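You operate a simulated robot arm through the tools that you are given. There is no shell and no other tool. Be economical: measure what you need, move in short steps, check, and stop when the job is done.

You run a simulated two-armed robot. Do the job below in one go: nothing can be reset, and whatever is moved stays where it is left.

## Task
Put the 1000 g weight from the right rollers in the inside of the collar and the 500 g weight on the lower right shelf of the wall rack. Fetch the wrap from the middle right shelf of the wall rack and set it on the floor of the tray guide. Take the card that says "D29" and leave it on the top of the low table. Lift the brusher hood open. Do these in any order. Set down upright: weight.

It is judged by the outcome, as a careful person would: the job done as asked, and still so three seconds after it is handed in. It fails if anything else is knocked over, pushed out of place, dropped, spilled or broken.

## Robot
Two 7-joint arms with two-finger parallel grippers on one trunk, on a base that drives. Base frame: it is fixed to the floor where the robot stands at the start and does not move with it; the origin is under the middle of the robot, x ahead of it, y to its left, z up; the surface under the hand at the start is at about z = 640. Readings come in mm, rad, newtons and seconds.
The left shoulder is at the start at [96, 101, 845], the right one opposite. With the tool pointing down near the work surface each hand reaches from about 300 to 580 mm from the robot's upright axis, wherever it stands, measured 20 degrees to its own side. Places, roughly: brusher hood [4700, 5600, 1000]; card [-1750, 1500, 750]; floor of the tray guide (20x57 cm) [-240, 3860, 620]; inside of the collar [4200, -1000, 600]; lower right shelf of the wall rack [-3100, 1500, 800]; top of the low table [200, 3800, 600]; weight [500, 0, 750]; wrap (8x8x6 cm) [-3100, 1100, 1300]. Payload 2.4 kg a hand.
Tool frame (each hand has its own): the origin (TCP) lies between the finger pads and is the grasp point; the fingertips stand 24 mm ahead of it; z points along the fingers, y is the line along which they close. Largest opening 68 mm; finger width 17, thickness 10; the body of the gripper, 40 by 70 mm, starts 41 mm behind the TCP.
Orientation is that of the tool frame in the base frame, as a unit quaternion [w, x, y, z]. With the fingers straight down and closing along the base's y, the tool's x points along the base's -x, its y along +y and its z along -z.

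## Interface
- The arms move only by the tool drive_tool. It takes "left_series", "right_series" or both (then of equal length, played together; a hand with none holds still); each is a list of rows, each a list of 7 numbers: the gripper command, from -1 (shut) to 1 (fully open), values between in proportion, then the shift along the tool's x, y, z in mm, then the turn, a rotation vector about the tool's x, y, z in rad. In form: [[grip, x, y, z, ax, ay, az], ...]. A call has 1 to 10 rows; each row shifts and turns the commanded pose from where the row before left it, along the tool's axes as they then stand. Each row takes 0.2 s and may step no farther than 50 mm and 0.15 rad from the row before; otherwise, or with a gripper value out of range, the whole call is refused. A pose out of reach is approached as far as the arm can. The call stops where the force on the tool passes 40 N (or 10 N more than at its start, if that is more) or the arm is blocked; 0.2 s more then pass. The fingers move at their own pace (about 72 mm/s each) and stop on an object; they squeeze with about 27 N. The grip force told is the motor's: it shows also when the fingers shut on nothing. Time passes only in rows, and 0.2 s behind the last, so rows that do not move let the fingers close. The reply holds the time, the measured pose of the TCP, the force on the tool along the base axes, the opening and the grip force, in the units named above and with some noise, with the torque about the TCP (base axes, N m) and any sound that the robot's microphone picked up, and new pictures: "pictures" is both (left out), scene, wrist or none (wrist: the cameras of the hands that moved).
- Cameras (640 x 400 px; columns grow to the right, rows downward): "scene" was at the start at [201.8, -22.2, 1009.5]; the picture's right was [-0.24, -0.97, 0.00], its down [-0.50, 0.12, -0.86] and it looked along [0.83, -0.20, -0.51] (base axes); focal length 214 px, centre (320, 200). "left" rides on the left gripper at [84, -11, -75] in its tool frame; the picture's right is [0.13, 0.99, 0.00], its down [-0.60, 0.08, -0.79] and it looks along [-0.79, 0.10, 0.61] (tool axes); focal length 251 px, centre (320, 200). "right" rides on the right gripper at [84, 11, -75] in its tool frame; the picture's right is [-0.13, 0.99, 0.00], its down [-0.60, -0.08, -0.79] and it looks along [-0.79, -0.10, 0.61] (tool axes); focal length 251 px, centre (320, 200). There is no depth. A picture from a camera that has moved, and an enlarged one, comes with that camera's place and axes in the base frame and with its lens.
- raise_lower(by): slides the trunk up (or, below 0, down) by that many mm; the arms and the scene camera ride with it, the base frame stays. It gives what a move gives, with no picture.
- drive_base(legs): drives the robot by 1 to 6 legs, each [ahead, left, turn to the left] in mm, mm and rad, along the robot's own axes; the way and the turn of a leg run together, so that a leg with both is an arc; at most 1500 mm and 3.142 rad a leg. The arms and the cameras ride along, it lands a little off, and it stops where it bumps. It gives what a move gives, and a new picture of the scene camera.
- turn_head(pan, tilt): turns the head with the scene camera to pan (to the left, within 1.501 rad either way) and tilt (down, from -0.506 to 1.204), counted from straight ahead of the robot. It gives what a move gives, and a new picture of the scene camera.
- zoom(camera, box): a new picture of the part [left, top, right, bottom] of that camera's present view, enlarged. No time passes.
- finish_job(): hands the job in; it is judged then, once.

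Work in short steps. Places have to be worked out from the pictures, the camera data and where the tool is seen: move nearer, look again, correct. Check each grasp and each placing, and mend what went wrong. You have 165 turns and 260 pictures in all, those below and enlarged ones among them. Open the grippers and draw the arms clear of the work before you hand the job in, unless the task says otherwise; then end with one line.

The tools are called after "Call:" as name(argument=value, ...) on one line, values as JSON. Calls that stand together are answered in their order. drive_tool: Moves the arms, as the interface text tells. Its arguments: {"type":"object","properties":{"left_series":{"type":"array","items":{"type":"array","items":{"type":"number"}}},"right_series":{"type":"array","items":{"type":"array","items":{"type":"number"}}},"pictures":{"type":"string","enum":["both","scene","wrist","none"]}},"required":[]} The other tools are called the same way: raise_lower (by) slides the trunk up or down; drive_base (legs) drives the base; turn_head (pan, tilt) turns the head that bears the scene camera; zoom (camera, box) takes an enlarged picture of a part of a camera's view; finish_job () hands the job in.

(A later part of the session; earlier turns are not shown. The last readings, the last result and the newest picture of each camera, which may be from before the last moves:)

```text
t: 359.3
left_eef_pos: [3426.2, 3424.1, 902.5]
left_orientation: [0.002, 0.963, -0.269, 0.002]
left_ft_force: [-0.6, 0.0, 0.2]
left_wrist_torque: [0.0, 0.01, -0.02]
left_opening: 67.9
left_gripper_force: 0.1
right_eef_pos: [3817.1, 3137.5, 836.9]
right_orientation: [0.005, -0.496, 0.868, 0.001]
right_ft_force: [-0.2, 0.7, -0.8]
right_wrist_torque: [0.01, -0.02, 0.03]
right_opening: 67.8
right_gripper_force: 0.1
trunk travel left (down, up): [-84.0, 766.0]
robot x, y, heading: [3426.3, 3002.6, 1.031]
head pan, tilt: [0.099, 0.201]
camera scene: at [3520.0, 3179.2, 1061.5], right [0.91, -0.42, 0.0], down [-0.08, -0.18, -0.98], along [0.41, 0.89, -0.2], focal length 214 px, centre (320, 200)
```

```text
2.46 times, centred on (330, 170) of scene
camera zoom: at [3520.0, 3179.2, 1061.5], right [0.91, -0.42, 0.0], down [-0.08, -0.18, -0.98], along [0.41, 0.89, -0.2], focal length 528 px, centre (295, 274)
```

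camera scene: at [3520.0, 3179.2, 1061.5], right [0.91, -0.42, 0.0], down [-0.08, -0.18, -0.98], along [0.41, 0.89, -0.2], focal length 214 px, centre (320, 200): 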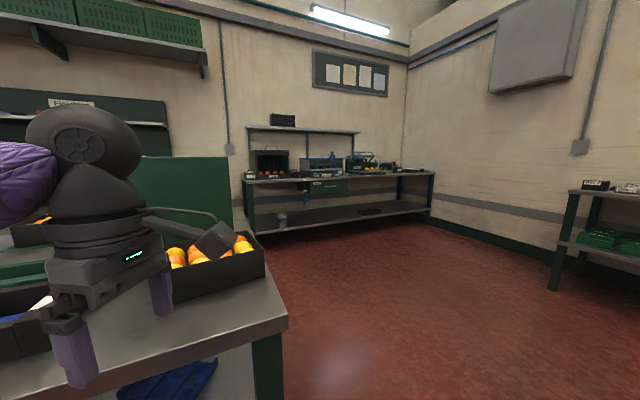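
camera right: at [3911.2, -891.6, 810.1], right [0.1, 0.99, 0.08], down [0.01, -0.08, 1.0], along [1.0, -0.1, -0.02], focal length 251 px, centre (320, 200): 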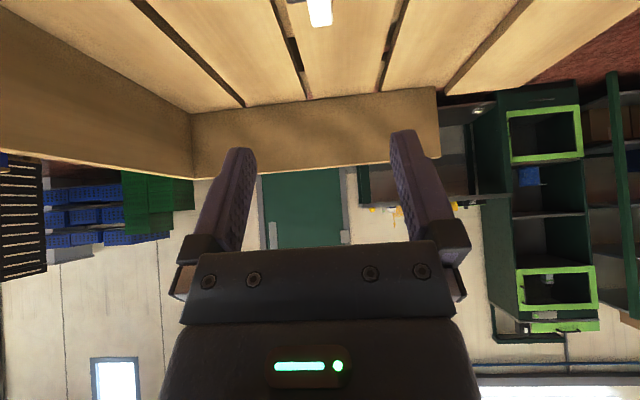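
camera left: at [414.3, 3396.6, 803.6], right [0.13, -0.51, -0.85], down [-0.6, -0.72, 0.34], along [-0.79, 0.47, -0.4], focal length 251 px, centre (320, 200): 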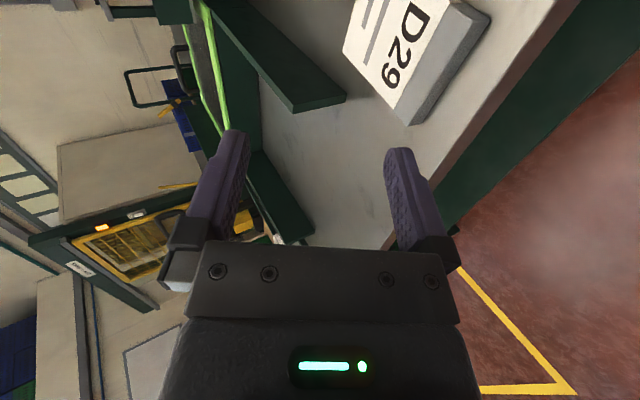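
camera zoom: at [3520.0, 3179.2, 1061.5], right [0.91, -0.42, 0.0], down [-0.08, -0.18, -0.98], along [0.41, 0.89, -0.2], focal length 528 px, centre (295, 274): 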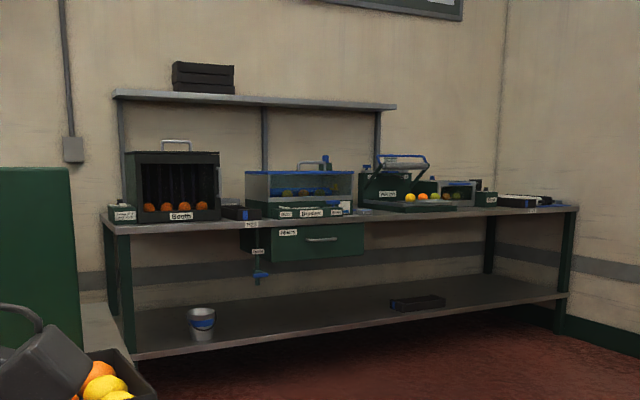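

The brusher is the glass-hooded unit with a handle (bench centre). Driving around to stand in front of it, with hands raised.

Call:
raise_lower(by=280)

Call:
drive_base(legs=[[0, 0, -1.03], [1180, 0, 0], [0, 0, 1.57], [1450, 0, 0]])

Call:
turn_head(pan=0.0, tilt=0.3)

```text
t: 362.1
left_eef_pos: [3425.8, 3424.3, 1182.3]
left_orientation: [0.001, 0.963, -0.269, 0.002]
left_ft_force: [-0.4, -0.5, -1.1]
left_wrist_torque: [0.01, 0.0, -0.03]
left_opening: 68.0
left_gripper_force: 0.1
right_eef_pos: [3817.8, 3136.8, 1115.7]
right_orientation: [0.005, -0.495, 0.869, 0.002]
right_ft_force: [0.1, -0.4, -0.1]
right_wrist_torque: [-0.04, -0.02, -0.02]
right_opening: 68.0
right_gripper_force: 0.0
trunk travel left (down, up): [-364.0, 486.0]
robot x, y, heading: [3425.3, 3004.6, 1.039]
head pan, tilt: [0.099, 0.201]
```

```text
t: 381.3
left_eef_pos: [4421.5, 4813.3, 1183.0]
left_orientation: [0.001, 1.0, -0.017, 0.002]
left_ft_force: [-0.3, 0.1, -0.2]
left_wrist_torque: [0.02, 0.0, 0.0]
left_opening: 68.0
left_gripper_force: 0.1
right_eef_pos: [4904.0, 4754.9, 1116.8]
right_orientation: [0.003, -0.699, 0.715, 0.003]
right_ft_force: [-0.1, -0.4, -0.2]
right_wrist_torque: [-0.01, -0.01, -0.02]
right_opening: 68.1
right_gripper_force: 0.0
trunk travel left (down, up): [-364.0, 486.0]
robot x, y, heading: [4628.5, 4446.7, 1.55]
head pan, tilt: [0.099, 0.201]
camera scene: at [4620.6, 4574.7, 1347.2], right [1.0, 0.08, 0.0], down [0.02, -0.2, -0.98], along [-0.07, 0.98, -0.2], focal length 214 px, centre (320, 200)
```

scene: 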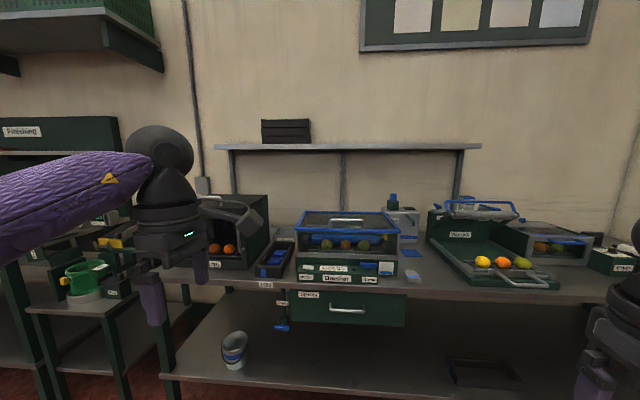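

```text
t: 381.9
left_eef_pos: [4421.1, 4814.0, 1183.2]
left_orientation: [0.001, 1.0, -0.018, 0.002]
left_ft_force: [-0.2, -0.4, -0.5]
left_wrist_torque: [0.03, -0.03, 0.0]
left_opening: 68.3
left_gripper_force: 0.1
right_eef_pos: [4904.3, 4753.4, 1116.3]
right_orientation: [0.005, -0.699, 0.715, 0.004]
right_ft_force: [0.5, 0.5, -0.1]
right_wrist_torque: [0.0, 0.01, -0.02]
right_opening: 68.1
right_gripper_force: 0.0
trunk travel left (down, up): [-364.0, 486.0]
robot x, y, heading: [4629.5, 4442.6, 1.545]
head pan, tilt: [0.0, 0.3]
camera scene: at [4629.8, 4575.0, 1338.0], right [1.0, -0.02, 0.0], down [-0.01, -0.3, -0.96], along [0.02, 0.96, -0.3], focal length 214 px, centre (320, 200)
```

scene: 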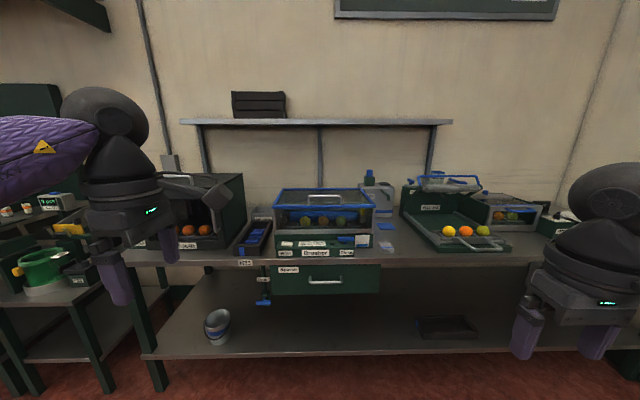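

Call:
zoom(camera="scene", box=[230, 160, 410, 280])

Call:
zoom(camera="scene", box=[380, 160, 560, 280])

```text
3.33 times, centred on (320, 220) of scene
camera zoom: at [4629.8, 4575.0, 1338.0], right [1.0, -0.02, 0.0], down [-0.01, -0.3, -0.96], along [0.02, 0.96, -0.3], focal length 715 px, centre (320, 133)
```

zoom: 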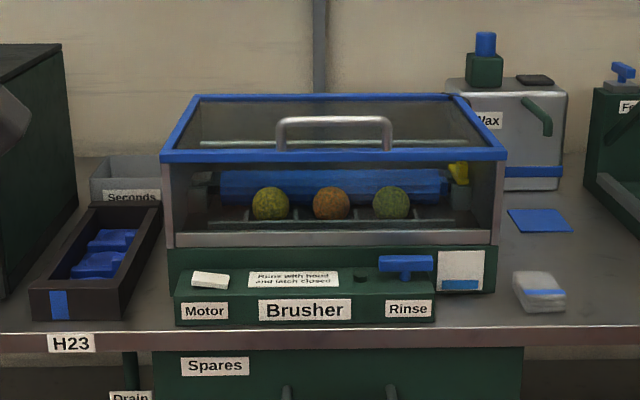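

```text
3.33 times, centred on (470, 220) of scene
camera zoom: at [4629.8, 4575.0, 1338.0], right [1.0, -0.02, 0.0], down [-0.01, -0.3, -0.96], along [0.02, 0.96, -0.3], focal length 715 px, centre (-180, 133)
```

zoom: 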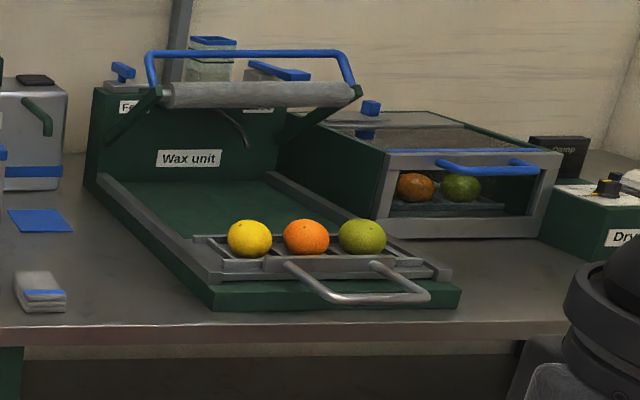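

I can read "Brusher" on the glass-hooded unit, with a bail handle on top and "Runs with hood and latch closed". Moving closer to inspect the handle and latch; the left hand's turn suits the bar handle.

Call:
drive_base(legs=[[0, -200, 0.02], [330, 0, 0]])

Call:
turn_head(pan=0.25, tilt=0.5)

Call:
zoom(camera="scene", box=[150, 100, 470, 300])

```text
t: 385.3
left_eef_pos: [4609.9, 5137.7, 1181.4]
left_orientation: [0.001, 1.0, -0.003, 0.003]
left_ft_force: [0.2, 0.6, -0.4]
left_wrist_torque: [-0.05, 0.03, -0.01]
left_opening: 68.1
left_gripper_force: 0.0
right_eef_pos: [5092.7, 5091.4, 1115.4]
right_orientation: [-0.005, 0.708, -0.706, -0.003]
right_ft_force: [0.3, -1.1, 0.4]
right_wrist_torque: [0.02, -0.02, 0.02]
right_opening: 68.3
right_gripper_force: 0.1
trunk travel left (down, up): [-364.0, 486.0]
robot x, y, heading: [4828.4, 4778.6, 1.572]
head pan, tilt: [0.0, 0.3]
camera scene: at [4824.9, 4905.5, 1337.9], right [1.0, 0.0, 0.0], down [0.0, -0.3, -0.96], along [0.0, 0.96, -0.3], focal length 214 px, centre (320, 200)
```

scene: 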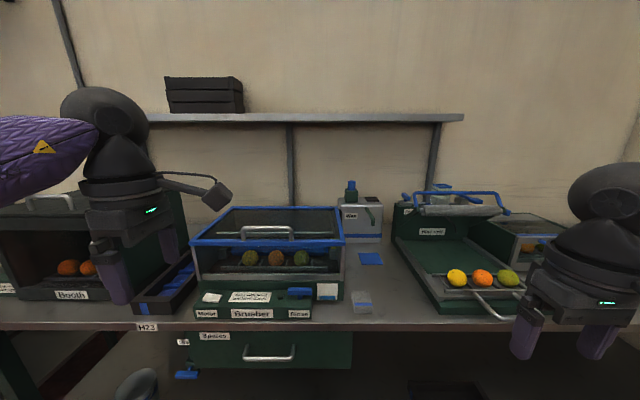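

```text
t: 386.1
left_eef_pos: [4610.9, 5138.1, 1183.3]
left_orientation: [0.001, 1.0, -0.004, 0.002]
left_ft_force: [-0.4, -0.1, 0.6]
left_wrist_torque: [0.0, 0.04, -0.01]
left_opening: 67.9
left_gripper_force: 0.0
right_eef_pos: [5093.6, 5090.8, 1116.8]
right_orientation: [-0.004, 0.708, -0.706, -0.003]
right_ft_force: [-0.1, -0.1, 0.8]
right_wrist_torque: [-0.01, -0.03, 0.02]
right_opening: 68.0
right_gripper_force: 0.1
trunk travel left (down, up): [-364.0, 486.0]
robot x, y, heading: [4827.7, 4774.9, 1.575]
head pan, tilt: [0.25, 0.499]
camera scene: at [4802.5, 4899.7, 1319.6], right [0.97, 0.25, 0.0], down [0.12, -0.46, -0.88], along [-0.22, 0.85, -0.48], focal length 214 px, centre (320, 200)
```

scene: 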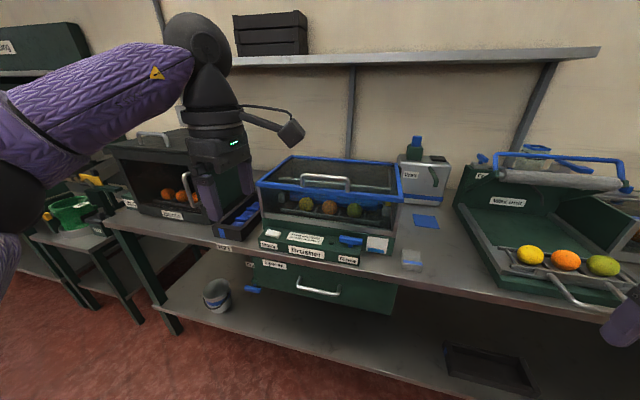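

```text
2.00 times, centred on (310, 200) of scene
camera zoom: at [4802.5, 4899.7, 1319.6], right [0.97, 0.25, 0.0], down [0.12, -0.46, -0.88], along [-0.22, 0.85, -0.48], focal length 429 px, centre (340, 200)
```

zoom: 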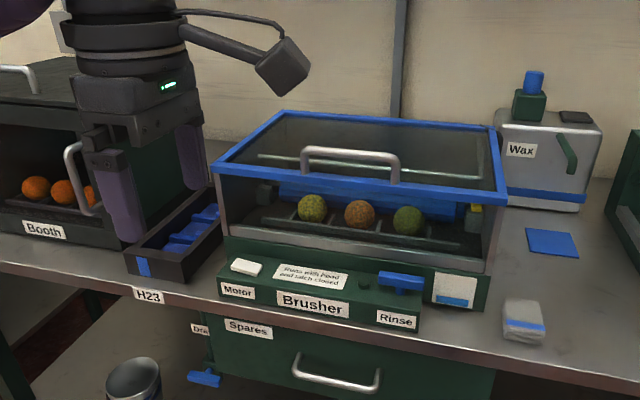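

Call:
zoom(camera="scene", box=[250, 150, 410, 270])

```text
3.33 times, centred on (330, 210) of scene
camera zoom: at [4802.5, 4899.7, 1319.6], right [0.97, 0.25, 0.0], down [0.12, -0.46, -0.88], along [-0.22, 0.85, -0.48], focal length 715 px, centre (287, 167)
```

zoom: 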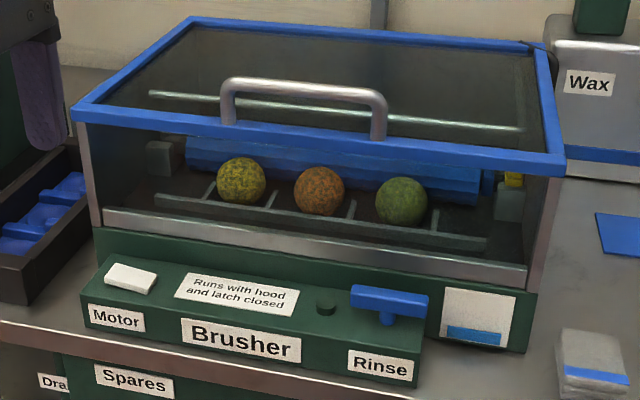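

Handle bar is at ≈(4668, 5478, 1075), lid hinged at the back (y≈5775, z≈1035). Driving 235 closer and bringing the left hand above the bar.

Call:
drive_base(legs=[[235, 0, 0]])

Call:
drive_tool(left_series=[[1, 20, -35, 0, 0, 0, 0], [1, 20, -35, 0, 0, 0, 0], [1, 15, -25, 20, 0, 0, 0], [1, 0, 0, 0, 0, 0, 0]], pictures="both")

```text
t: 387.8
left_eef_pos: [4610.1, 5373.1, 1182.2]
left_orientation: [0.001, 1.0, -0.004, 0.002]
left_ft_force: [0.0, 0.3, -0.4]
left_wrist_torque: [-0.04, 0.02, -0.04]
left_opening: 68.2
left_gripper_force: 0.1
right_eef_pos: [5093.4, 5327.0, 1116.1]
right_orientation: [-0.005, 0.707, -0.707, -0.003]
right_ft_force: [-0.1, 0.5, 0.3]
right_wrist_torque: [0.01, 0.0, 0.01]
right_opening: 67.8
right_gripper_force: 0.0
trunk travel left (down, up): [-364.0, 486.0]
robot x, y, heading: [4825.3, 5013.5, 1.575]
head pan, tilt: [0.25, 0.499]
camera scene: at [4802.1, 5135.8, 1319.5], right [0.97, 0.25, 0.0], down [0.12, -0.46, -0.88], along [-0.22, 0.85, -0.48], focal length 214 px, centre (320, 200)
```

scene: 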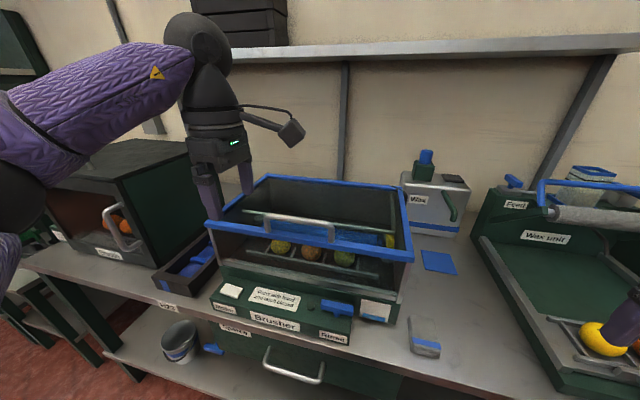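

```text
t: 388.8
left_eef_pos: [4666.0, 5464.7, 1161.5]
left_orientation: [0.001, 1.0, -0.005, 0.003]
left_ft_force: [0.3, 0.4, 0.5]
left_wrist_torque: [-0.01, -0.01, -0.01]
left_opening: 67.9
left_gripper_force: 0.1
right_eef_pos: [5093.7, 5325.3, 1116.8]
right_orientation: [-0.004, 0.708, -0.706, -0.003]
right_ft_force: [-0.8, 0.3, -0.1]
right_wrist_torque: [-0.02, -0.04, -0.03]
right_opening: 68.0
right_gripper_force: 0.1
trunk travel left (down, up): [-364.0, 486.0]
robot x, y, heading: [4824.0, 5011.9, 1.572]
head pan, tilt: [0.25, 0.499]
camera scene: at [4802.1, 5135.3, 1319.6], right [0.97, 0.25, 0.0], down [0.12, -0.46, -0.88], along [-0.22, 0.85, -0.48], focal length 214 px, centre (320, 200)
camera left: at [4749.0, 5475.7, 1237.3], right [0.12, -0.99, 0.0], down [-0.61, -0.07, 0.79], along [-0.78, -0.1, -0.61], focal length 251 px, centre (320, 200)
```

scene: 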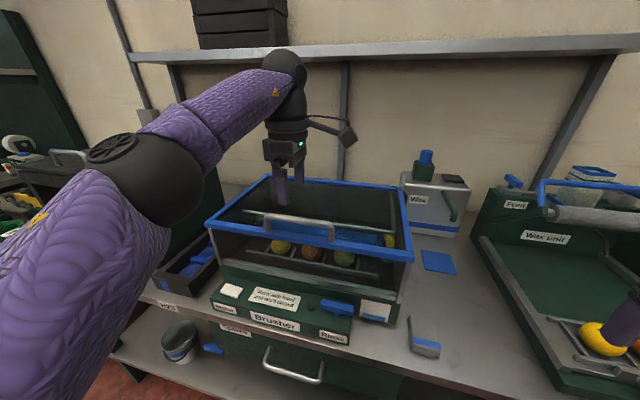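
left: 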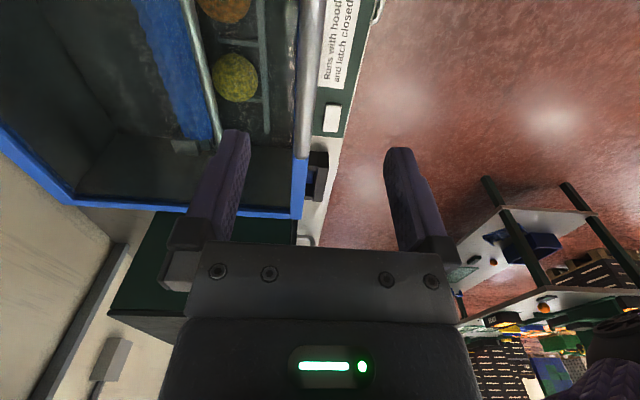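

Bar is at y≈5471, spanning x≈4595–4745. Descending to z≈1073 and closing on it.

Call:
drive_tool(left_series=[[0.3, 0, -6, 30, 0, 0, 0], [0.3, 0, 0, 30, 0, 0, 0], [0.3, 0, 0, 26, 0, 0, 0], [0.3, 0, 0, 0, 0, 0, 0]], pictures="both")

```text
t: 389.8
left_eef_pos: [4666.9, 5471.2, 1078.8]
left_orientation: [0.001, 1.0, -0.004, 0.003]
left_ft_force: [-0.1, 1.0, 0.4]
left_wrist_torque: [-0.01, -0.02, -0.01]
left_opening: 44.2
left_gripper_force: 0.0
right_eef_pos: [5093.0, 5325.8, 1116.2]
right_orientation: [-0.004, 0.708, -0.706, -0.004]
right_ft_force: [0.9, 0.3, -0.6]
right_wrist_torque: [0.05, 0.0, -0.02]
right_opening: 68.0
right_gripper_force: 0.0
trunk travel left (down, up): [-364.0, 486.0]
robot x, y, heading: [4825.4, 5013.5, 1.575]
head pan, tilt: [0.25, 0.499]
camera scene: at [4802.1, 5135.3, 1319.6], right [0.97, 0.25, 0.0], down [0.12, -0.46, -0.88], along [-0.22, 0.85, -0.48], focal length 214 px, centre (320, 200)
camera left: at [4750.0, 5481.0, 1154.8], right [0.12, -0.99, 0.0], down [-0.61, -0.07, 0.79], along [-0.78, -0.1, -0.61], focal length 251 px, centre (320, 200)
```

scene: 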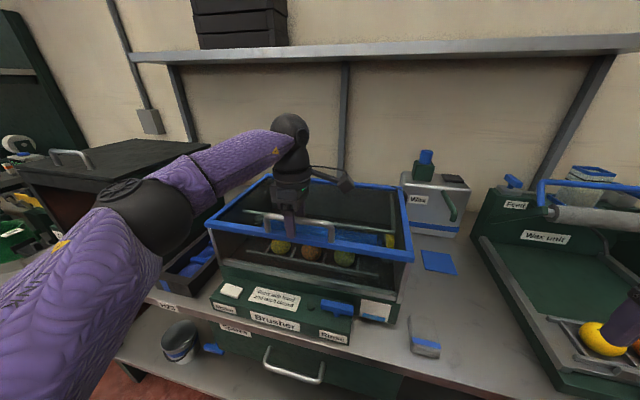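
left: 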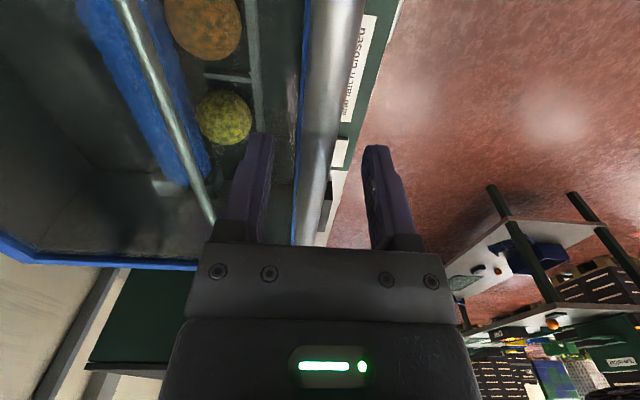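

The bar lies between the fingers. Lowering 5 mm and closing.

Call:
drive_tool(left_series=[[0.3, 0, 0, 5, 0, 0, 0], [-1, 0, 0, 0, 0, 0, 0], [-1, 0, 0, 0, 0, 0, 0], [-1, 0, 0, 0, 0, 0, 0]], pictures="wrist")

```text
t: 390.8
left_eef_pos: [4666.3, 5474.5, 1073.4]
left_orientation: [0.0, 1.0, -0.004, 0.003]
left_ft_force: [-1.3, 12.2, 4.8]
left_wrist_torque: [0.02, 0.04, 0.27]
left_opening: 13.7
left_gripper_force: 33.0
right_eef_pos: [5093.8, 5327.9, 1116.7]
right_orientation: [-0.004, 0.708, -0.706, -0.002]
right_ft_force: [-0.4, 0.0, 0.7]
right_wrist_torque: [-0.01, 0.0, 0.01]
right_opening: 68.1
right_gripper_force: 0.1
trunk travel left (down, up): [-364.0, 486.0]
robot x, y, heading: [4828.9, 5014.7, 1.574]
head pan, tilt: [0.25, 0.499]
camera left: at [4750.0, 5484.1, 1148.8], right [0.12, -0.99, 0.0], down [-0.61, -0.07, 0.79], along [-0.78, -0.1, -0.61], focal length 251 px, centre (320, 200)
```

left: 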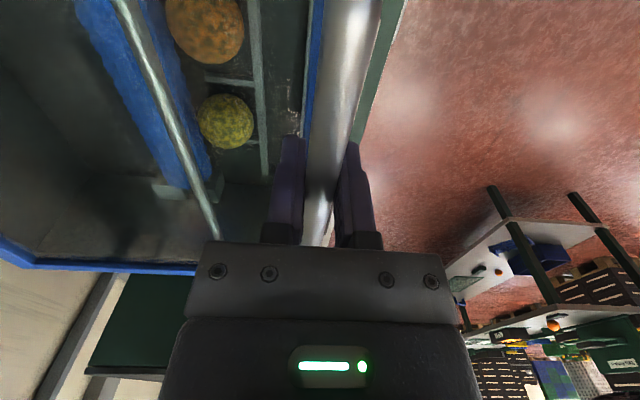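

Bar gripped, but the final arc needs reach. I'll release, move the base 75 closer with the arm pulled back by the same, and regrip.

Call:
drive_tool(left_series=[[0.3, 0, 0, 0, 0, 0, 0], [0.3, 0, 0, 0, 0, 0, 0], [0.3, 0, 0, -35, 0, 0, 0], [0.3, 0, 0, -25, 0, 0, 0], [0.3, 0, 0, 0, 0, 0, 0]], right_series=[[0, 0, 0, -30, 0, 0, 0], [0, 0, 0, -40, 0, 0, 0], [0, 20, 0, -40, 0, 0, 0], [0, 0, 0, 0, 0, 0, 0], [0, 0, 0, 0, 0, 0, 0]], pictures="none")

Call:
drive_base(legs=[[75, 0, 0]])

Call:
drive_tool(left_series=[[0.3, 0, 37, 0, 0, 0, 0], [0.3, 0, 36, 0, 0, 0, 0], [0.3, 0, 0, 0, 0, 0, 0]], pictures="both")

```text
t: 392.0
left_eef_pos: [4665.5, 5471.1, 1134.1]
left_orientation: [0.0, 1.0, -0.005, 0.003]
left_ft_force: [0.0, 0.1, 0.4]
left_wrist_torque: [0.02, -0.01, -0.01]
left_opening: 44.3
left_gripper_force: 0.1
right_eef_pos: [5093.0, 5307.9, 1229.2]
right_orientation: [-0.004, 0.707, -0.707, -0.003]
right_ft_force: [0.6, -0.1, 0.4]
right_wrist_torque: [0.02, 0.04, 0.02]
right_opening: 34.0
right_gripper_force: 0.0
trunk travel left (down, up): [-364.0, 486.0]
robot x, y, heading: [4823.8, 5006.6, 1.574]
head pan, tilt: [0.25, 0.499]
```

```text
t: 393.1
left_eef_pos: [4665.1, 5546.6, 1133.7]
left_orientation: [0.001, 1.0, -0.004, 0.003]
left_ft_force: [-0.1, 1.2, -0.3]
left_wrist_torque: [-0.01, 0.01, -0.04]
left_opening: 44.4
left_gripper_force: 0.0
right_eef_pos: [5093.7, 5382.1, 1227.9]
right_orientation: [-0.004, 0.708, -0.706, -0.003]
right_ft_force: [0.5, 0.1, -0.9]
right_wrist_torque: [-0.01, 0.01, 0.02]
right_opening: 34.2
right_gripper_force: 0.1
trunk travel left (down, up): [-364.0, 486.0]
robot x, y, heading: [4825.6, 5082.7, 1.572]
head pan, tilt: [0.25, 0.499]
camera scene: at [4802.0, 5209.5, 1319.5], right [0.97, 0.25, 0.0], down [0.12, -0.46, -0.88], along [-0.22, 0.85, -0.48], focal length 214 px, centre (320, 200)
```

scene: 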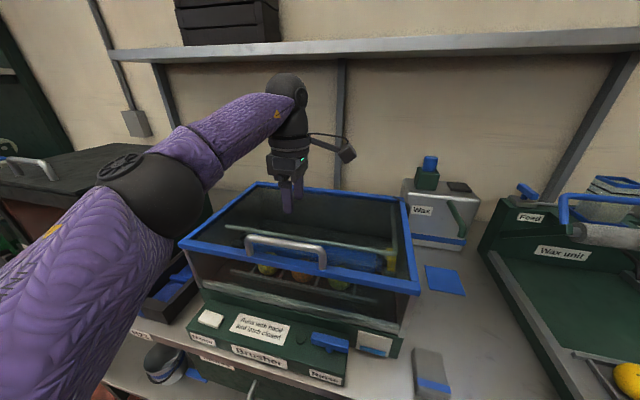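

```text
t: 393.9
left_eef_pos: [4664.1, 5471.1, 1134.0]
left_orientation: [0.001, 1.0, -0.004, 0.003]
left_ft_force: [0.0, 0.3, 0.1]
left_wrist_torque: [-0.01, -0.01, 0.03]
left_opening: 44.0
left_gripper_force: 0.0
right_eef_pos: [5092.8, 5381.0, 1228.5]
right_orientation: [-0.005, 0.708, -0.707, -0.003]
right_ft_force: [0.0, -0.1, 0.4]
right_wrist_torque: [-0.04, 0.01, 0.02]
right_opening: 33.8
right_gripper_force: 0.0
trunk travel left (down, up): [-364.0, 486.0]
robot x, y, heading: [4825.8, 5085.2, 1.571]
head pan, tilt: [0.25, 0.499]
camera scene: at [4802.1, 5208.5, 1319.6], right [0.97, 0.25, 0.0], down [0.12, -0.46, -0.88], along [-0.22, 0.85, -0.48], focal length 214 px, centre (320, 200)
camera left: at [4748.3, 5482.0, 1209.6], right [0.12, -0.99, 0.0], down [-0.61, -0.07, 0.79], along [-0.78, -0.1, -0.61], focal length 251 px, centre (320, 200)
```

scene: 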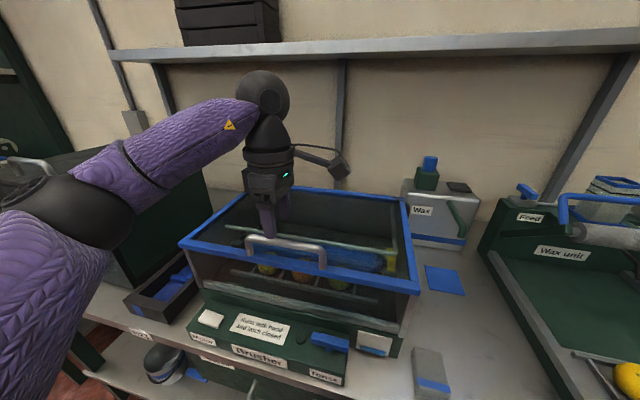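
left: 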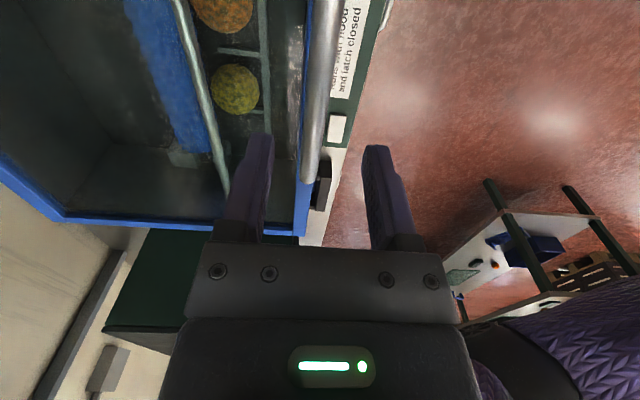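

Call:
zoom(camera="scene", box=[330, 190, 430, 300])

Call:
drive_tool(left_series=[[0.3, 0, -3, 30, 0, 0, 0], [0.3, 0, 0, 31, 0, 0, 0], [-1, 0, 0, 0, 0, 0, 0], [-1, 0, 0, 0, 0, 0, 0], [-1, 0, 0, 0, 0, 0, 0]], pictures="none")

```text
3.64 times, centred on (380, 245) of scene
camera zoom: at [4802.1, 5208.5, 1319.6], right [0.97, 0.25, 0.0], down [0.12, -0.46, -0.88], along [-0.22, 0.85, -0.48], focal length 780 px, centre (102, 36)
```

zoom: 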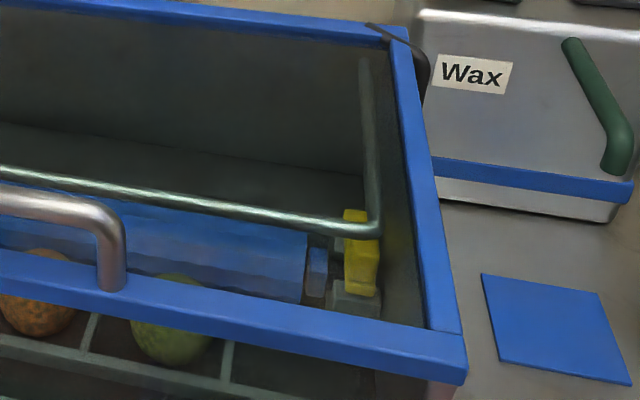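

```text
t: 395.1
left_eef_pos: [4665.9, 5474.1, 1074.4]
left_orientation: [0.001, 1.0, -0.005, 0.002]
left_ft_force: [-0.6, 9.2, 2.2]
left_wrist_torque: [0.05, -0.18, 0.3]
left_opening: 13.4
left_gripper_force: 33.4
right_eef_pos: [5092.3, 5383.0, 1228.6]
right_orientation: [-0.004, 0.708, -0.706, -0.003]
right_ft_force: [0.5, 0.0, -0.5]
right_wrist_torque: [0.01, 0.02, -0.02]
right_opening: 33.9
right_gripper_force: 0.1
trunk travel left (down, up): [-364.0, 486.0]
robot x, y, heading: [4827.2, 5083.9, 1.572]
head pan, tilt: [0.25, 0.499]
```

Regripped. Starting the lift along the lid's arc — first two steps.

Call:
drive_tool(left_series=[[-1, 0, -3, -19, 0, 0, 0], [-1, 0, -4.5, -19, 0, 0, 0], [-1, 0, -6, -18.5, 0, 0, 0], [-1, 0, 0, 0, 0, 0, 0]], pictures="scene")

```text
t: 396.1
left_eef_pos: [4666.6, 5488.2, 1130.8]
left_orientation: [0.001, 1.0, -0.005, 0.002]
left_ft_force: [9.5, -4.3, -1.8]
left_wrist_torque: [-0.11, -0.16, 0.18]
left_opening: 13.8
left_gripper_force: 33.5
right_eef_pos: [5094.3, 5380.1, 1228.6]
right_orientation: [-0.003, 0.708, -0.707, -0.003]
right_ft_force: [0.7, -0.5, -0.7]
right_wrist_torque: [0.01, -0.01, 0.04]
right_opening: 34.1
right_gripper_force: 0.0
trunk travel left (down, up): [-364.0, 486.0]
robot x, y, heading: [4826.9, 5084.2, 1.57]
head pan, tilt: [0.25, 0.499]
camera scene: at [4803.8, 5207.7, 1319.7], right [0.97, 0.25, 0.0], down [0.12, -0.46, -0.88], along [-0.22, 0.85, -0.48], focal length 214 px, centre (320, 200)
```

scene: 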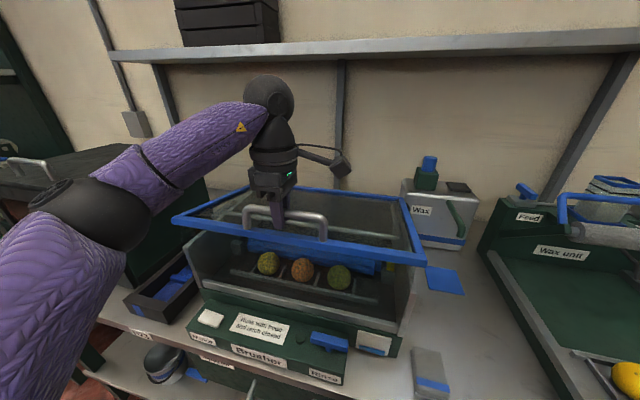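

The lid lifts freely. Continuing the arc to ~45°, pitching the hand forward for reach.

Call:
drive_tool(left_series=[[-1, 0, -6.2, -18.5, 0.1, 0, 0], [-1, 0, -20.5, -33.1, 0.1, 0, 0], [-1, 0, -27.5, -27.7, 0.1, 0, 0], [-1, 0, -33, -20.6, 0.1, 0, 0], [-1, 0, -36.9, -12.6, 0.1, 0, 0], [-1, 0, 0, 0, 0, 0, 0]], pictures="both")

```text
t: 397.5
left_eef_pos: [4665.2, 5581.9, 1269.3]
left_orientation: [-0.249, 0.969, -0.004, 0.003]
left_ft_force: [-3.6, -9.5, 5.6]
left_wrist_torque: [0.04, 0.89, 0.37]
left_opening: 13.5
left_gripper_force: 32.8
left hand out of reach, approached as far as the arm can: row 5
right_eef_pos: [5092.6, 5379.0, 1229.4]
right_orientation: [-0.005, 0.708, -0.706, -0.003]
right_ft_force: [0.5, 0.9, 0.0]
right_wrist_torque: [-0.03, 0.0, 0.01]
right_opening: 33.9
right_gripper_force: 0.1
trunk travel left (down, up): [-364.0, 486.0]
robot x, y, heading: [4827.5, 5083.0, 1.57]
head pan, tilt: [0.25, 0.499]
camera scene: at [4801.5, 5206.4, 1319.8], right [0.97, 0.25, 0.0], down [0.12, -0.46, -0.88], along [-0.22, 0.85, -0.48], focal length 214 px, centre (320, 200)
camera left: at [4748.4, 5553.4, 1340.3], right [0.12, -0.87, -0.48], down [-0.61, -0.45, 0.66], along [-0.78, 0.21, -0.58], focal length 251 px, centre (320, 200)
```

scene: 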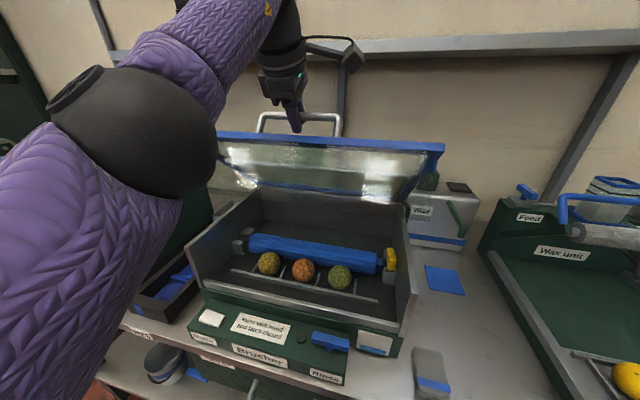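
left: 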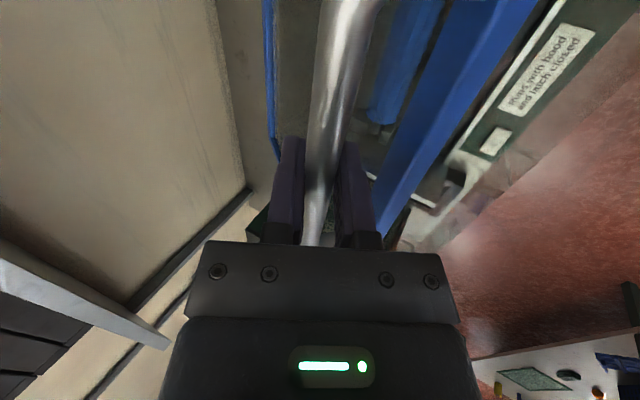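

Open about 45°. Continuing toward ~70° with more pitch.

Call:
drive_tool(left_series=[[-1, 0, -38.6, -4, 0.13, 0, 0], [-1, 0, -38.5, 6.3, 0.13, 0, 0], [-1, 0, -35.6, 15.9, 0.13, 0, 0], [-1, 0, 0, 0, 0, 0, 0]], pictures="both")

```text
t: 398.3
left_eef_pos: [4661.6, 5638.7, 1295.5]
left_orientation: [-0.435, 0.901, -0.008, 0.006]
left_ft_force: [4.9, -10.9, 21.4]
left_wrist_torque: [0.01, -0.14, -0.23]
left_opening: 13.6
left_gripper_force: 33.3
left hand out of reach, approached as far as the arm can: row 1, 2, 3
right_eef_pos: [5095.1, 5376.4, 1229.9]
right_orientation: [0.005, -0.706, 0.708, 0.005]
right_ft_force: [0.3, 0.4, 0.5]
right_wrist_torque: [-0.01, 0.02, 0.0]
right_opening: 34.0
right_gripper_force: 0.0
trunk travel left (down, up): [-364.0, 486.0]
robot x, y, heading: [4824.9, 5085.2, 1.57]
head pan, tilt: [0.25, 0.499]
stopped in row 4 (left hand): the force on the tool passed its limit at 44 N (the readings are from after the stop); the commanded pose is now the measured one
camera scene: at [4804.2, 5203.7, 1320.2], right [0.97, 0.25, 0.0], down [0.12, -0.46, -0.88], along [-0.22, 0.85, -0.48], focal length 214 px, centre (320, 200)
camera left: at [4743.4, 5584.3, 1351.0], right [0.12, -0.62, -0.78], down [-0.62, -0.66, 0.43], along [-0.78, 0.43, -0.46], focal length 251 px, centre (320, 200)
```

scene: 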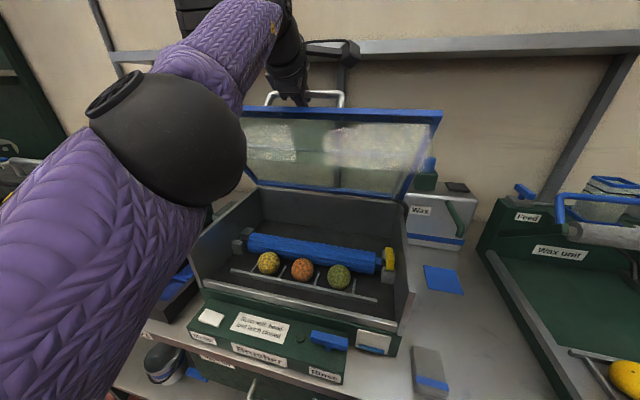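
left: 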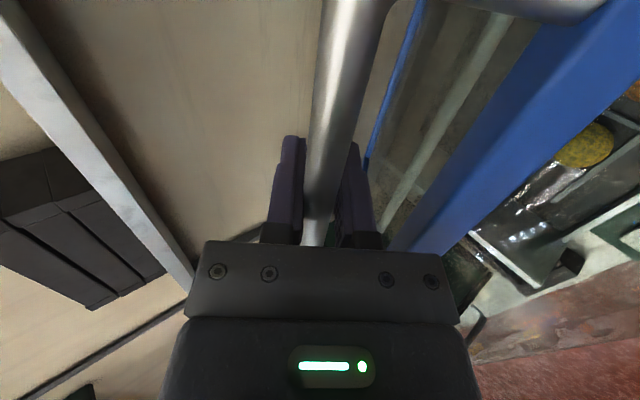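

Open ~55°, limited by the left hand's geometry. I'll keep holding and bring the closed right hand, pitched forward, to push the lid from inside. First pitch it.

Call:
drive_tool(right_series=[[-1, 0, 0, 0, 0, -0.15, 0], [-1, 0, 0, 0, 0, -0.15, 0], [-1, 0, 0, 0, 0, -0.15, 0], [-1, 0, 0, 0, 0, -0.15, 0], [-1, 0, 0, 0, 0, -0.15, 0], [-1, 0, 0, 0, 0, -0.15, 0], [-1, 0, 0, 0, 0, -0.15, 0], [-1, 0, 0, 0, 0, -0.15, 0], [-1, 0, 0, 0, 0, 0, 0]], pictures="none")

Call:
drive_tool(right_series=[[-1, -13, 0, 33, 0, 0, 0], [-1, -13, 0, 33, 0, 0, 0], [-1, -13, 0, 33, 0, 0, 0], [-1, -13, 0, 33, 0, 0, 0], [-1, 0, 0, 0, 0, 0, 0]], pictures="both")

```text
t: 400.3
left_eef_pos: [4661.6, 5638.9, 1294.6]
left_orientation: [-0.434, 0.901, -0.008, 0.004]
left_ft_force: [10.0, -18.4, 26.7]
left_wrist_torque: [-0.09, 0.15, 0.13]
left_opening: 13.8
left_gripper_force: 33.9
right_eef_pos: [5095.1, 5374.3, 1229.2]
right_orientation: [0.404, -0.58, 0.58, 0.405]
right_ft_force: [-0.1, -0.5, 0.5]
right_wrist_torque: [-0.05, 0.03, 0.02]
right_opening: 0.2
right_gripper_force: 23.4
trunk travel left (down, up): [-364.0, 486.0]
robot x, y, heading: [4823.8, 5086.4, 1.573]
head pan, tilt: [0.25, 0.499]
```

```text
t: 401.5
left_eef_pos: [4661.1, 5637.8, 1294.5]
left_orientation: [-0.434, 0.901, -0.007, 0.006]
left_ft_force: [9.8, -16.7, 26.4]
left_wrist_torque: [-0.09, -0.1, -0.12]
left_opening: 13.9
left_gripper_force: 33.9
right_eef_pos: [5097.2, 5518.4, 1232.1]
right_orientation: [0.404, -0.58, 0.581, 0.404]
right_ft_force: [-0.6, -0.3, -0.9]
right_wrist_torque: [0.04, -0.01, 0.02]
right_opening: 0.0
right_gripper_force: 23.4
trunk travel left (down, up): [-364.0, 486.0]
robot x, y, heading: [4822.7, 5084.4, 1.569]
head pan, tilt: [0.25, 0.499]
camera scene: at [4805.0, 5202.5, 1320.3], right [0.97, 0.25, 0.0], down [0.12, -0.46, -0.88], along [-0.22, 0.85, -0.47], focal length 214 px, centre (320, 200)
camera right: at [5084.8, 5419.7, 1180.0], right [-0.99, 0.04, 0.12], down [0.08, -0.53, 0.84], along [0.1, 0.84, 0.53], focal length 251 px, centre (320, 200)
```

scene: 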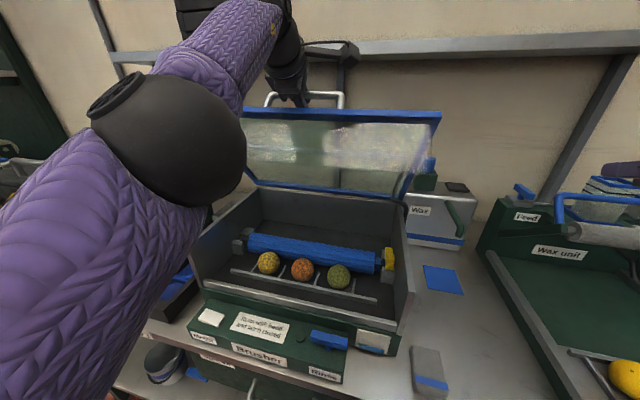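
right: 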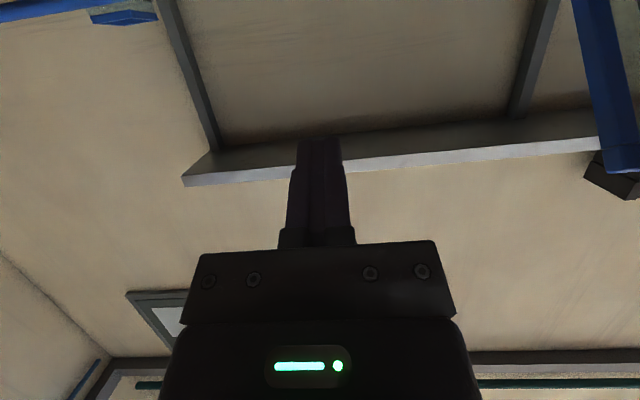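

Now moving the right hand left to x≈4840, under the lid's right part.

Call:
drive_tool(right_series=[[-1, 0, 42, 0, 0, 0, 0], [-1, 0, 42, 0, 0, 0, 0], [-1, 0, 42, 0, 0, 0, 0], [-1, 0, 42, 0, 0, 0, 0], [-1, 0, 42, 0, 0, 0, 0], [-1, 0, 42, 0, 0, 0, 0], [-1, 0, 0, 0, 0, 0, 0]], pictures="both")

```text
t: 402.9
left_eef_pos: [4661.3, 5639.1, 1293.5]
left_orientation: [-0.434, 0.901, -0.006, 0.003]
left_ft_force: [4.2, -8.7, 9.2]
left_wrist_torque: [0.05, 0.17, 0.02]
left_opening: 13.8
left_gripper_force: 33.8
right_eef_pos: [4896.9, 5520.8, 1234.3]
right_orientation: [0.408, -0.574, 0.589, 0.396]
right_ft_force: [14.3, -1.1, 4.5]
right_wrist_torque: [-0.05, -0.09, 0.07]
right_opening: 0.0
right_gripper_force: 23.5
right hand out of reach, approached as far as the arm can: row 6
trunk travel left (down, up): [-364.0, 486.0]
robot x, y, heading: [4828.0, 5083.4, 1.569]
head pan, tilt: [0.25, 0.499]
stopped in row 7 (right hand): the force on the tool passed its limit at 45 N (the readings are from after the stop); the commanded pose is now the measured one
camera scene: at [4807.3, 5205.1, 1319.8], right [0.97, 0.24, 0.0], down [0.11, -0.46, -0.88], along [-0.22, 0.85, -0.48], focal length 214 px, centre (320, 200)
camera right: at [4882.7, 5422.1, 1182.0], right [-0.99, 0.07, 0.12], down [0.06, -0.53, 0.85], along [0.12, 0.84, 0.52], focal length 251 px, centre (320, 200)
```

scene: 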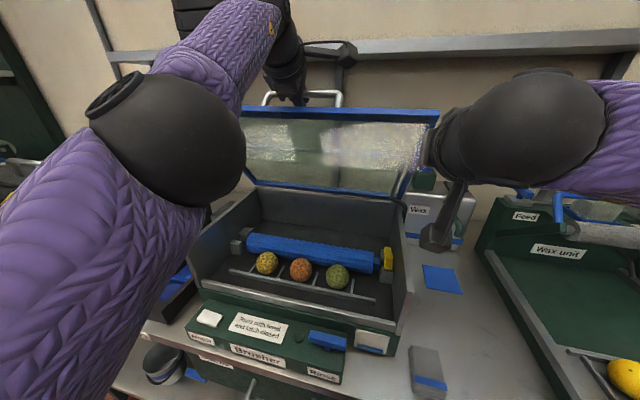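
right: 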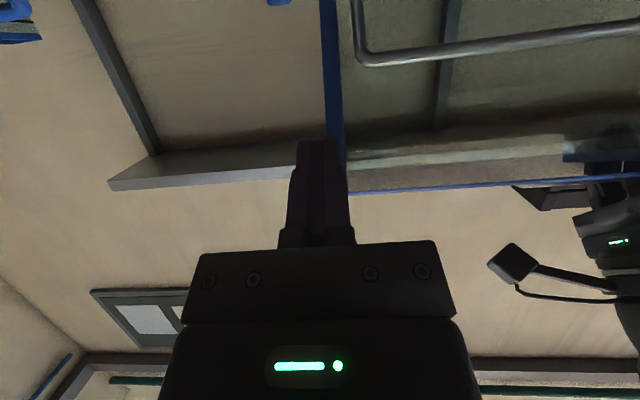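

Something touched sideways. Backing the right hand 40 mm and trying left again, slowly.

Call:
drive_tool(right_series=[[-1, 13, -10, -36, 0, 0, 0], [-1, 0, 0, 0, 0, 0, 0], [-1, 0, 20, 0, 0, 0, 0], [-1, 0, 20, 0, 0, 0, 0], [-1, 0, 20, 0, 0, 0, 0], [-1, 0, 0, 0, 0, 0, 0]], pictures="both")

```text
t: 404.4
left_eef_pos: [4661.8, 5640.4, 1293.7]
left_orientation: [-0.433, 0.901, -0.005, 0.003]
left_ft_force: [22.1, -9.8, 15.4]
left_wrist_torque: [-0.04, -0.05, -0.16]
left_opening: 13.5
left_gripper_force: 33.6
right_eef_pos: [4887.0, 5481.5, 1233.9]
right_orientation: [0.405, -0.576, 0.588, 0.398]
right_ft_force: [0.0, -0.3, -0.9]
right_wrist_torque: [-0.03, -0.01, -0.01]
right_opening: 0.0
right_gripper_force: 23.3
right hand out of reach, approached as far as the arm can: row 4, 5
trunk travel left (down, up): [-364.0, 486.0]
robot x, y, heading: [4825.6, 5081.1, 1.569]
head pan, tilt: [0.25, 0.499]
camera scene: at [4807.8, 5205.0, 1320.0], right [0.97, 0.25, 0.0], down [0.11, -0.46, -0.88], along [-0.22, 0.85, -0.48], focal length 214 px, centre (320, 200)
camera right: at [4872.6, 5381.7, 1182.5], right [-0.99, 0.07, 0.12], down [0.07, -0.53, 0.85], along [0.12, 0.85, 0.52], focal length 251 px, centre (320, 200)
```

scene: 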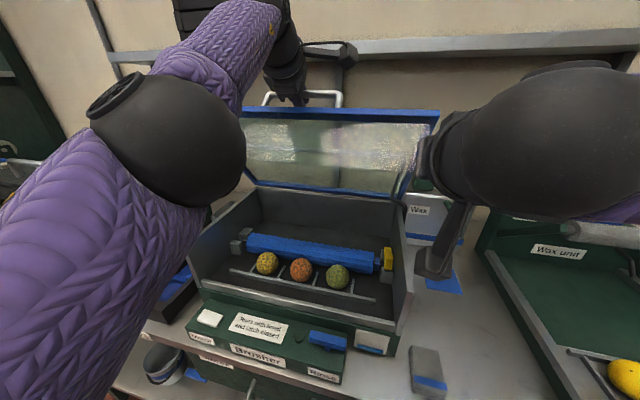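
right: 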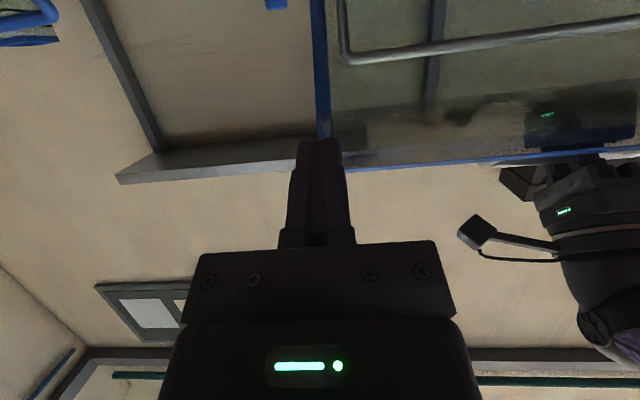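

The right arm is at its leftward limit here; yawing the hand left gives it room. Then shift left under the lid.

Call:
drive_tool(right_series=[[-1, 0, 0, 0, -0.13, 0, -0.05], [-1, 0, 0, 0, -0.13, 0, -0.05], [-1, 0, 0, 0, -0.13, 0, -0.05], [-1, -3.3, 20, 9, 0, 0, 0], [-1, -3.3, 20, 9, 0, 0, 0], [-1, -3.3, 20, 9, 0, 0, 0], [-1, 0, 0, 0, 0, 0, 0]], pictures="both")

```text
t: 405.9
left_eef_pos: [4660.5, 5640.5, 1291.6]
left_orientation: [-0.433, 0.901, -0.004, 0.003]
left_ft_force: [21.3, -9.1, 14.4]
left_wrist_torque: [-0.02, 0.16, 0.11]
left_opening: 13.7
left_gripper_force: 33.6
right_eef_pos: [4828.0, 5486.4, 1232.4]
right_orientation: [-0.314, 0.687, -0.454, -0.473]
right_ft_force: [0.2, -0.2, 0.1]
right_wrist_torque: [0.0, 0.03, -0.02]
right_opening: 0.2
right_gripper_force: 23.7
right hand out of reach, approached as far as the arm can: row 6
trunk travel left (down, up): [-364.0, 486.0]
robot x, y, heading: [4825.5, 5083.8, 1.571]
head pan, tilt: [0.25, 0.499]
camera scene: at [4807.9, 5205.3, 1320.0], right [0.97, 0.25, 0.0], down [0.11, -0.46, -0.88], along [-0.22, 0.85, -0.48], focal length 214 px, centre (320, 200)
camera right: at [4856.0, 5389.2, 1181.6], right [-0.93, -0.34, 0.12], down [0.28, -0.46, 0.85], along [-0.24, 0.82, 0.52], focal length 251 px, centre (320, 200)
```

scene: 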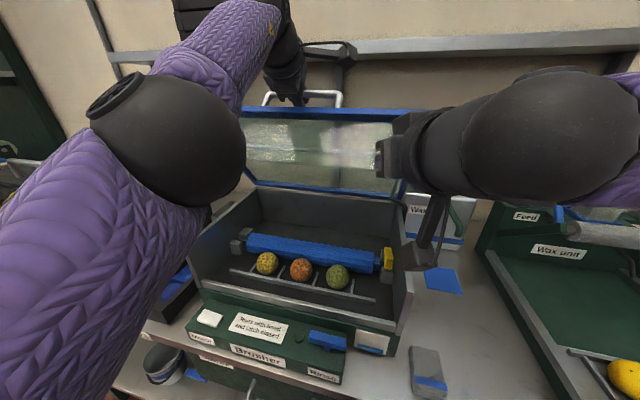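
right: 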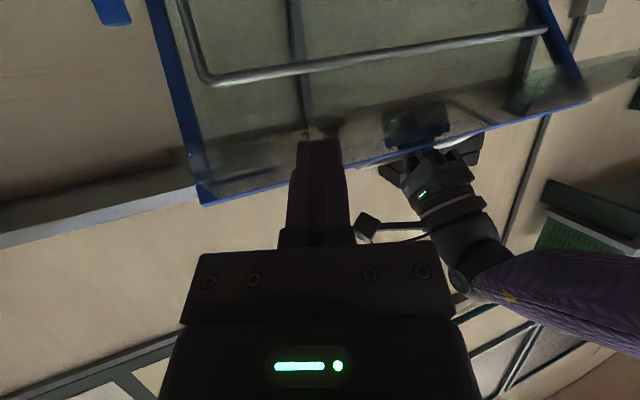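

The right hand is now under the lid. Moving it forward into light contact.

Call:
drive_tool(right_series=[[-1, -10.9, -14.4, 30, 0, 0, 0], [-1, -10.9, -14.4, 30, 0, 0, 0], [-1, -6, -8, 17, 0, 0, 0], [-1, -4.6, -6, 12.8, 0, 0, 0], [-1, -4.6, -6, 12.8, 0, 0, 0], [-1, 0, 0, 0, 0, 0, 0]], pictures="both")

```text
t: 406.3
left_eef_pos: [4661.3, 5641.7, 1292.7]
left_orientation: [-0.434, 0.901, -0.005, 0.003]
left_ft_force: [7.8, -7.8, 6.5]
left_wrist_torque: [0.05, 0.4, 0.27]
left_opening: 13.7
left_gripper_force: 33.5
right_eef_pos: [4826.7, 5491.1, 1235.3]
right_orientation: [-0.314, 0.687, -0.452, -0.475]
right_ft_force: [7.5, -7.9, 8.5]
right_wrist_torque: [0.03, -0.12, -0.18]
right_opening: 0.0
right_gripper_force: 23.4
right hand out of reach, approached as far as the arm can: row 1
trunk travel left (down, up): [-364.0, 486.0]
robot x, y, heading: [4824.0, 5082.5, 1.568]
head pan, tilt: [0.25, 0.499]
stopped in row 1 (right hand): the force on the tool passed its limit at 70 N (the readings are from after the stop); the commanded pose is now the measured one
camera scene: at [4806.7, 5204.1, 1320.1], right [0.97, 0.24, 0.0], down [0.11, -0.46, -0.88], along [-0.21, 0.85, -0.48], focal length 214 px, centre (320, 200)
camera right: at [4854.4, 5394.6, 1183.4], right [-0.93, -0.35, 0.12], down [0.28, -0.46, 0.84], along [-0.24, 0.82, 0.52], focal length 251 px, centre (320, 200)
```

scene: 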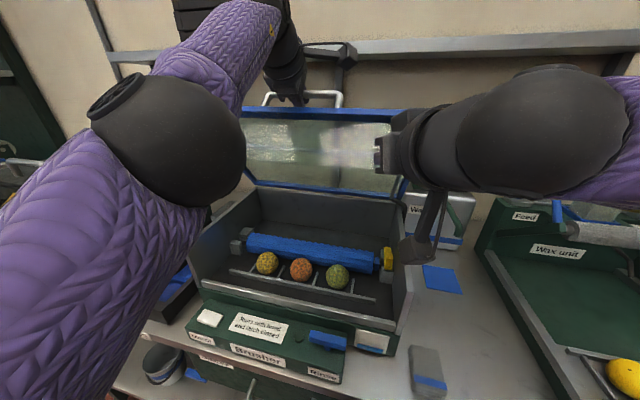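
right: 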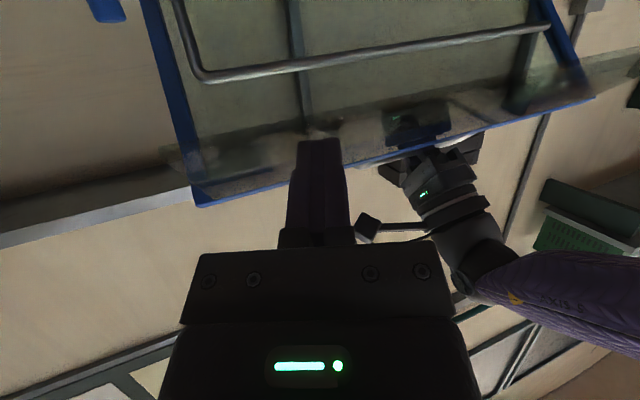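

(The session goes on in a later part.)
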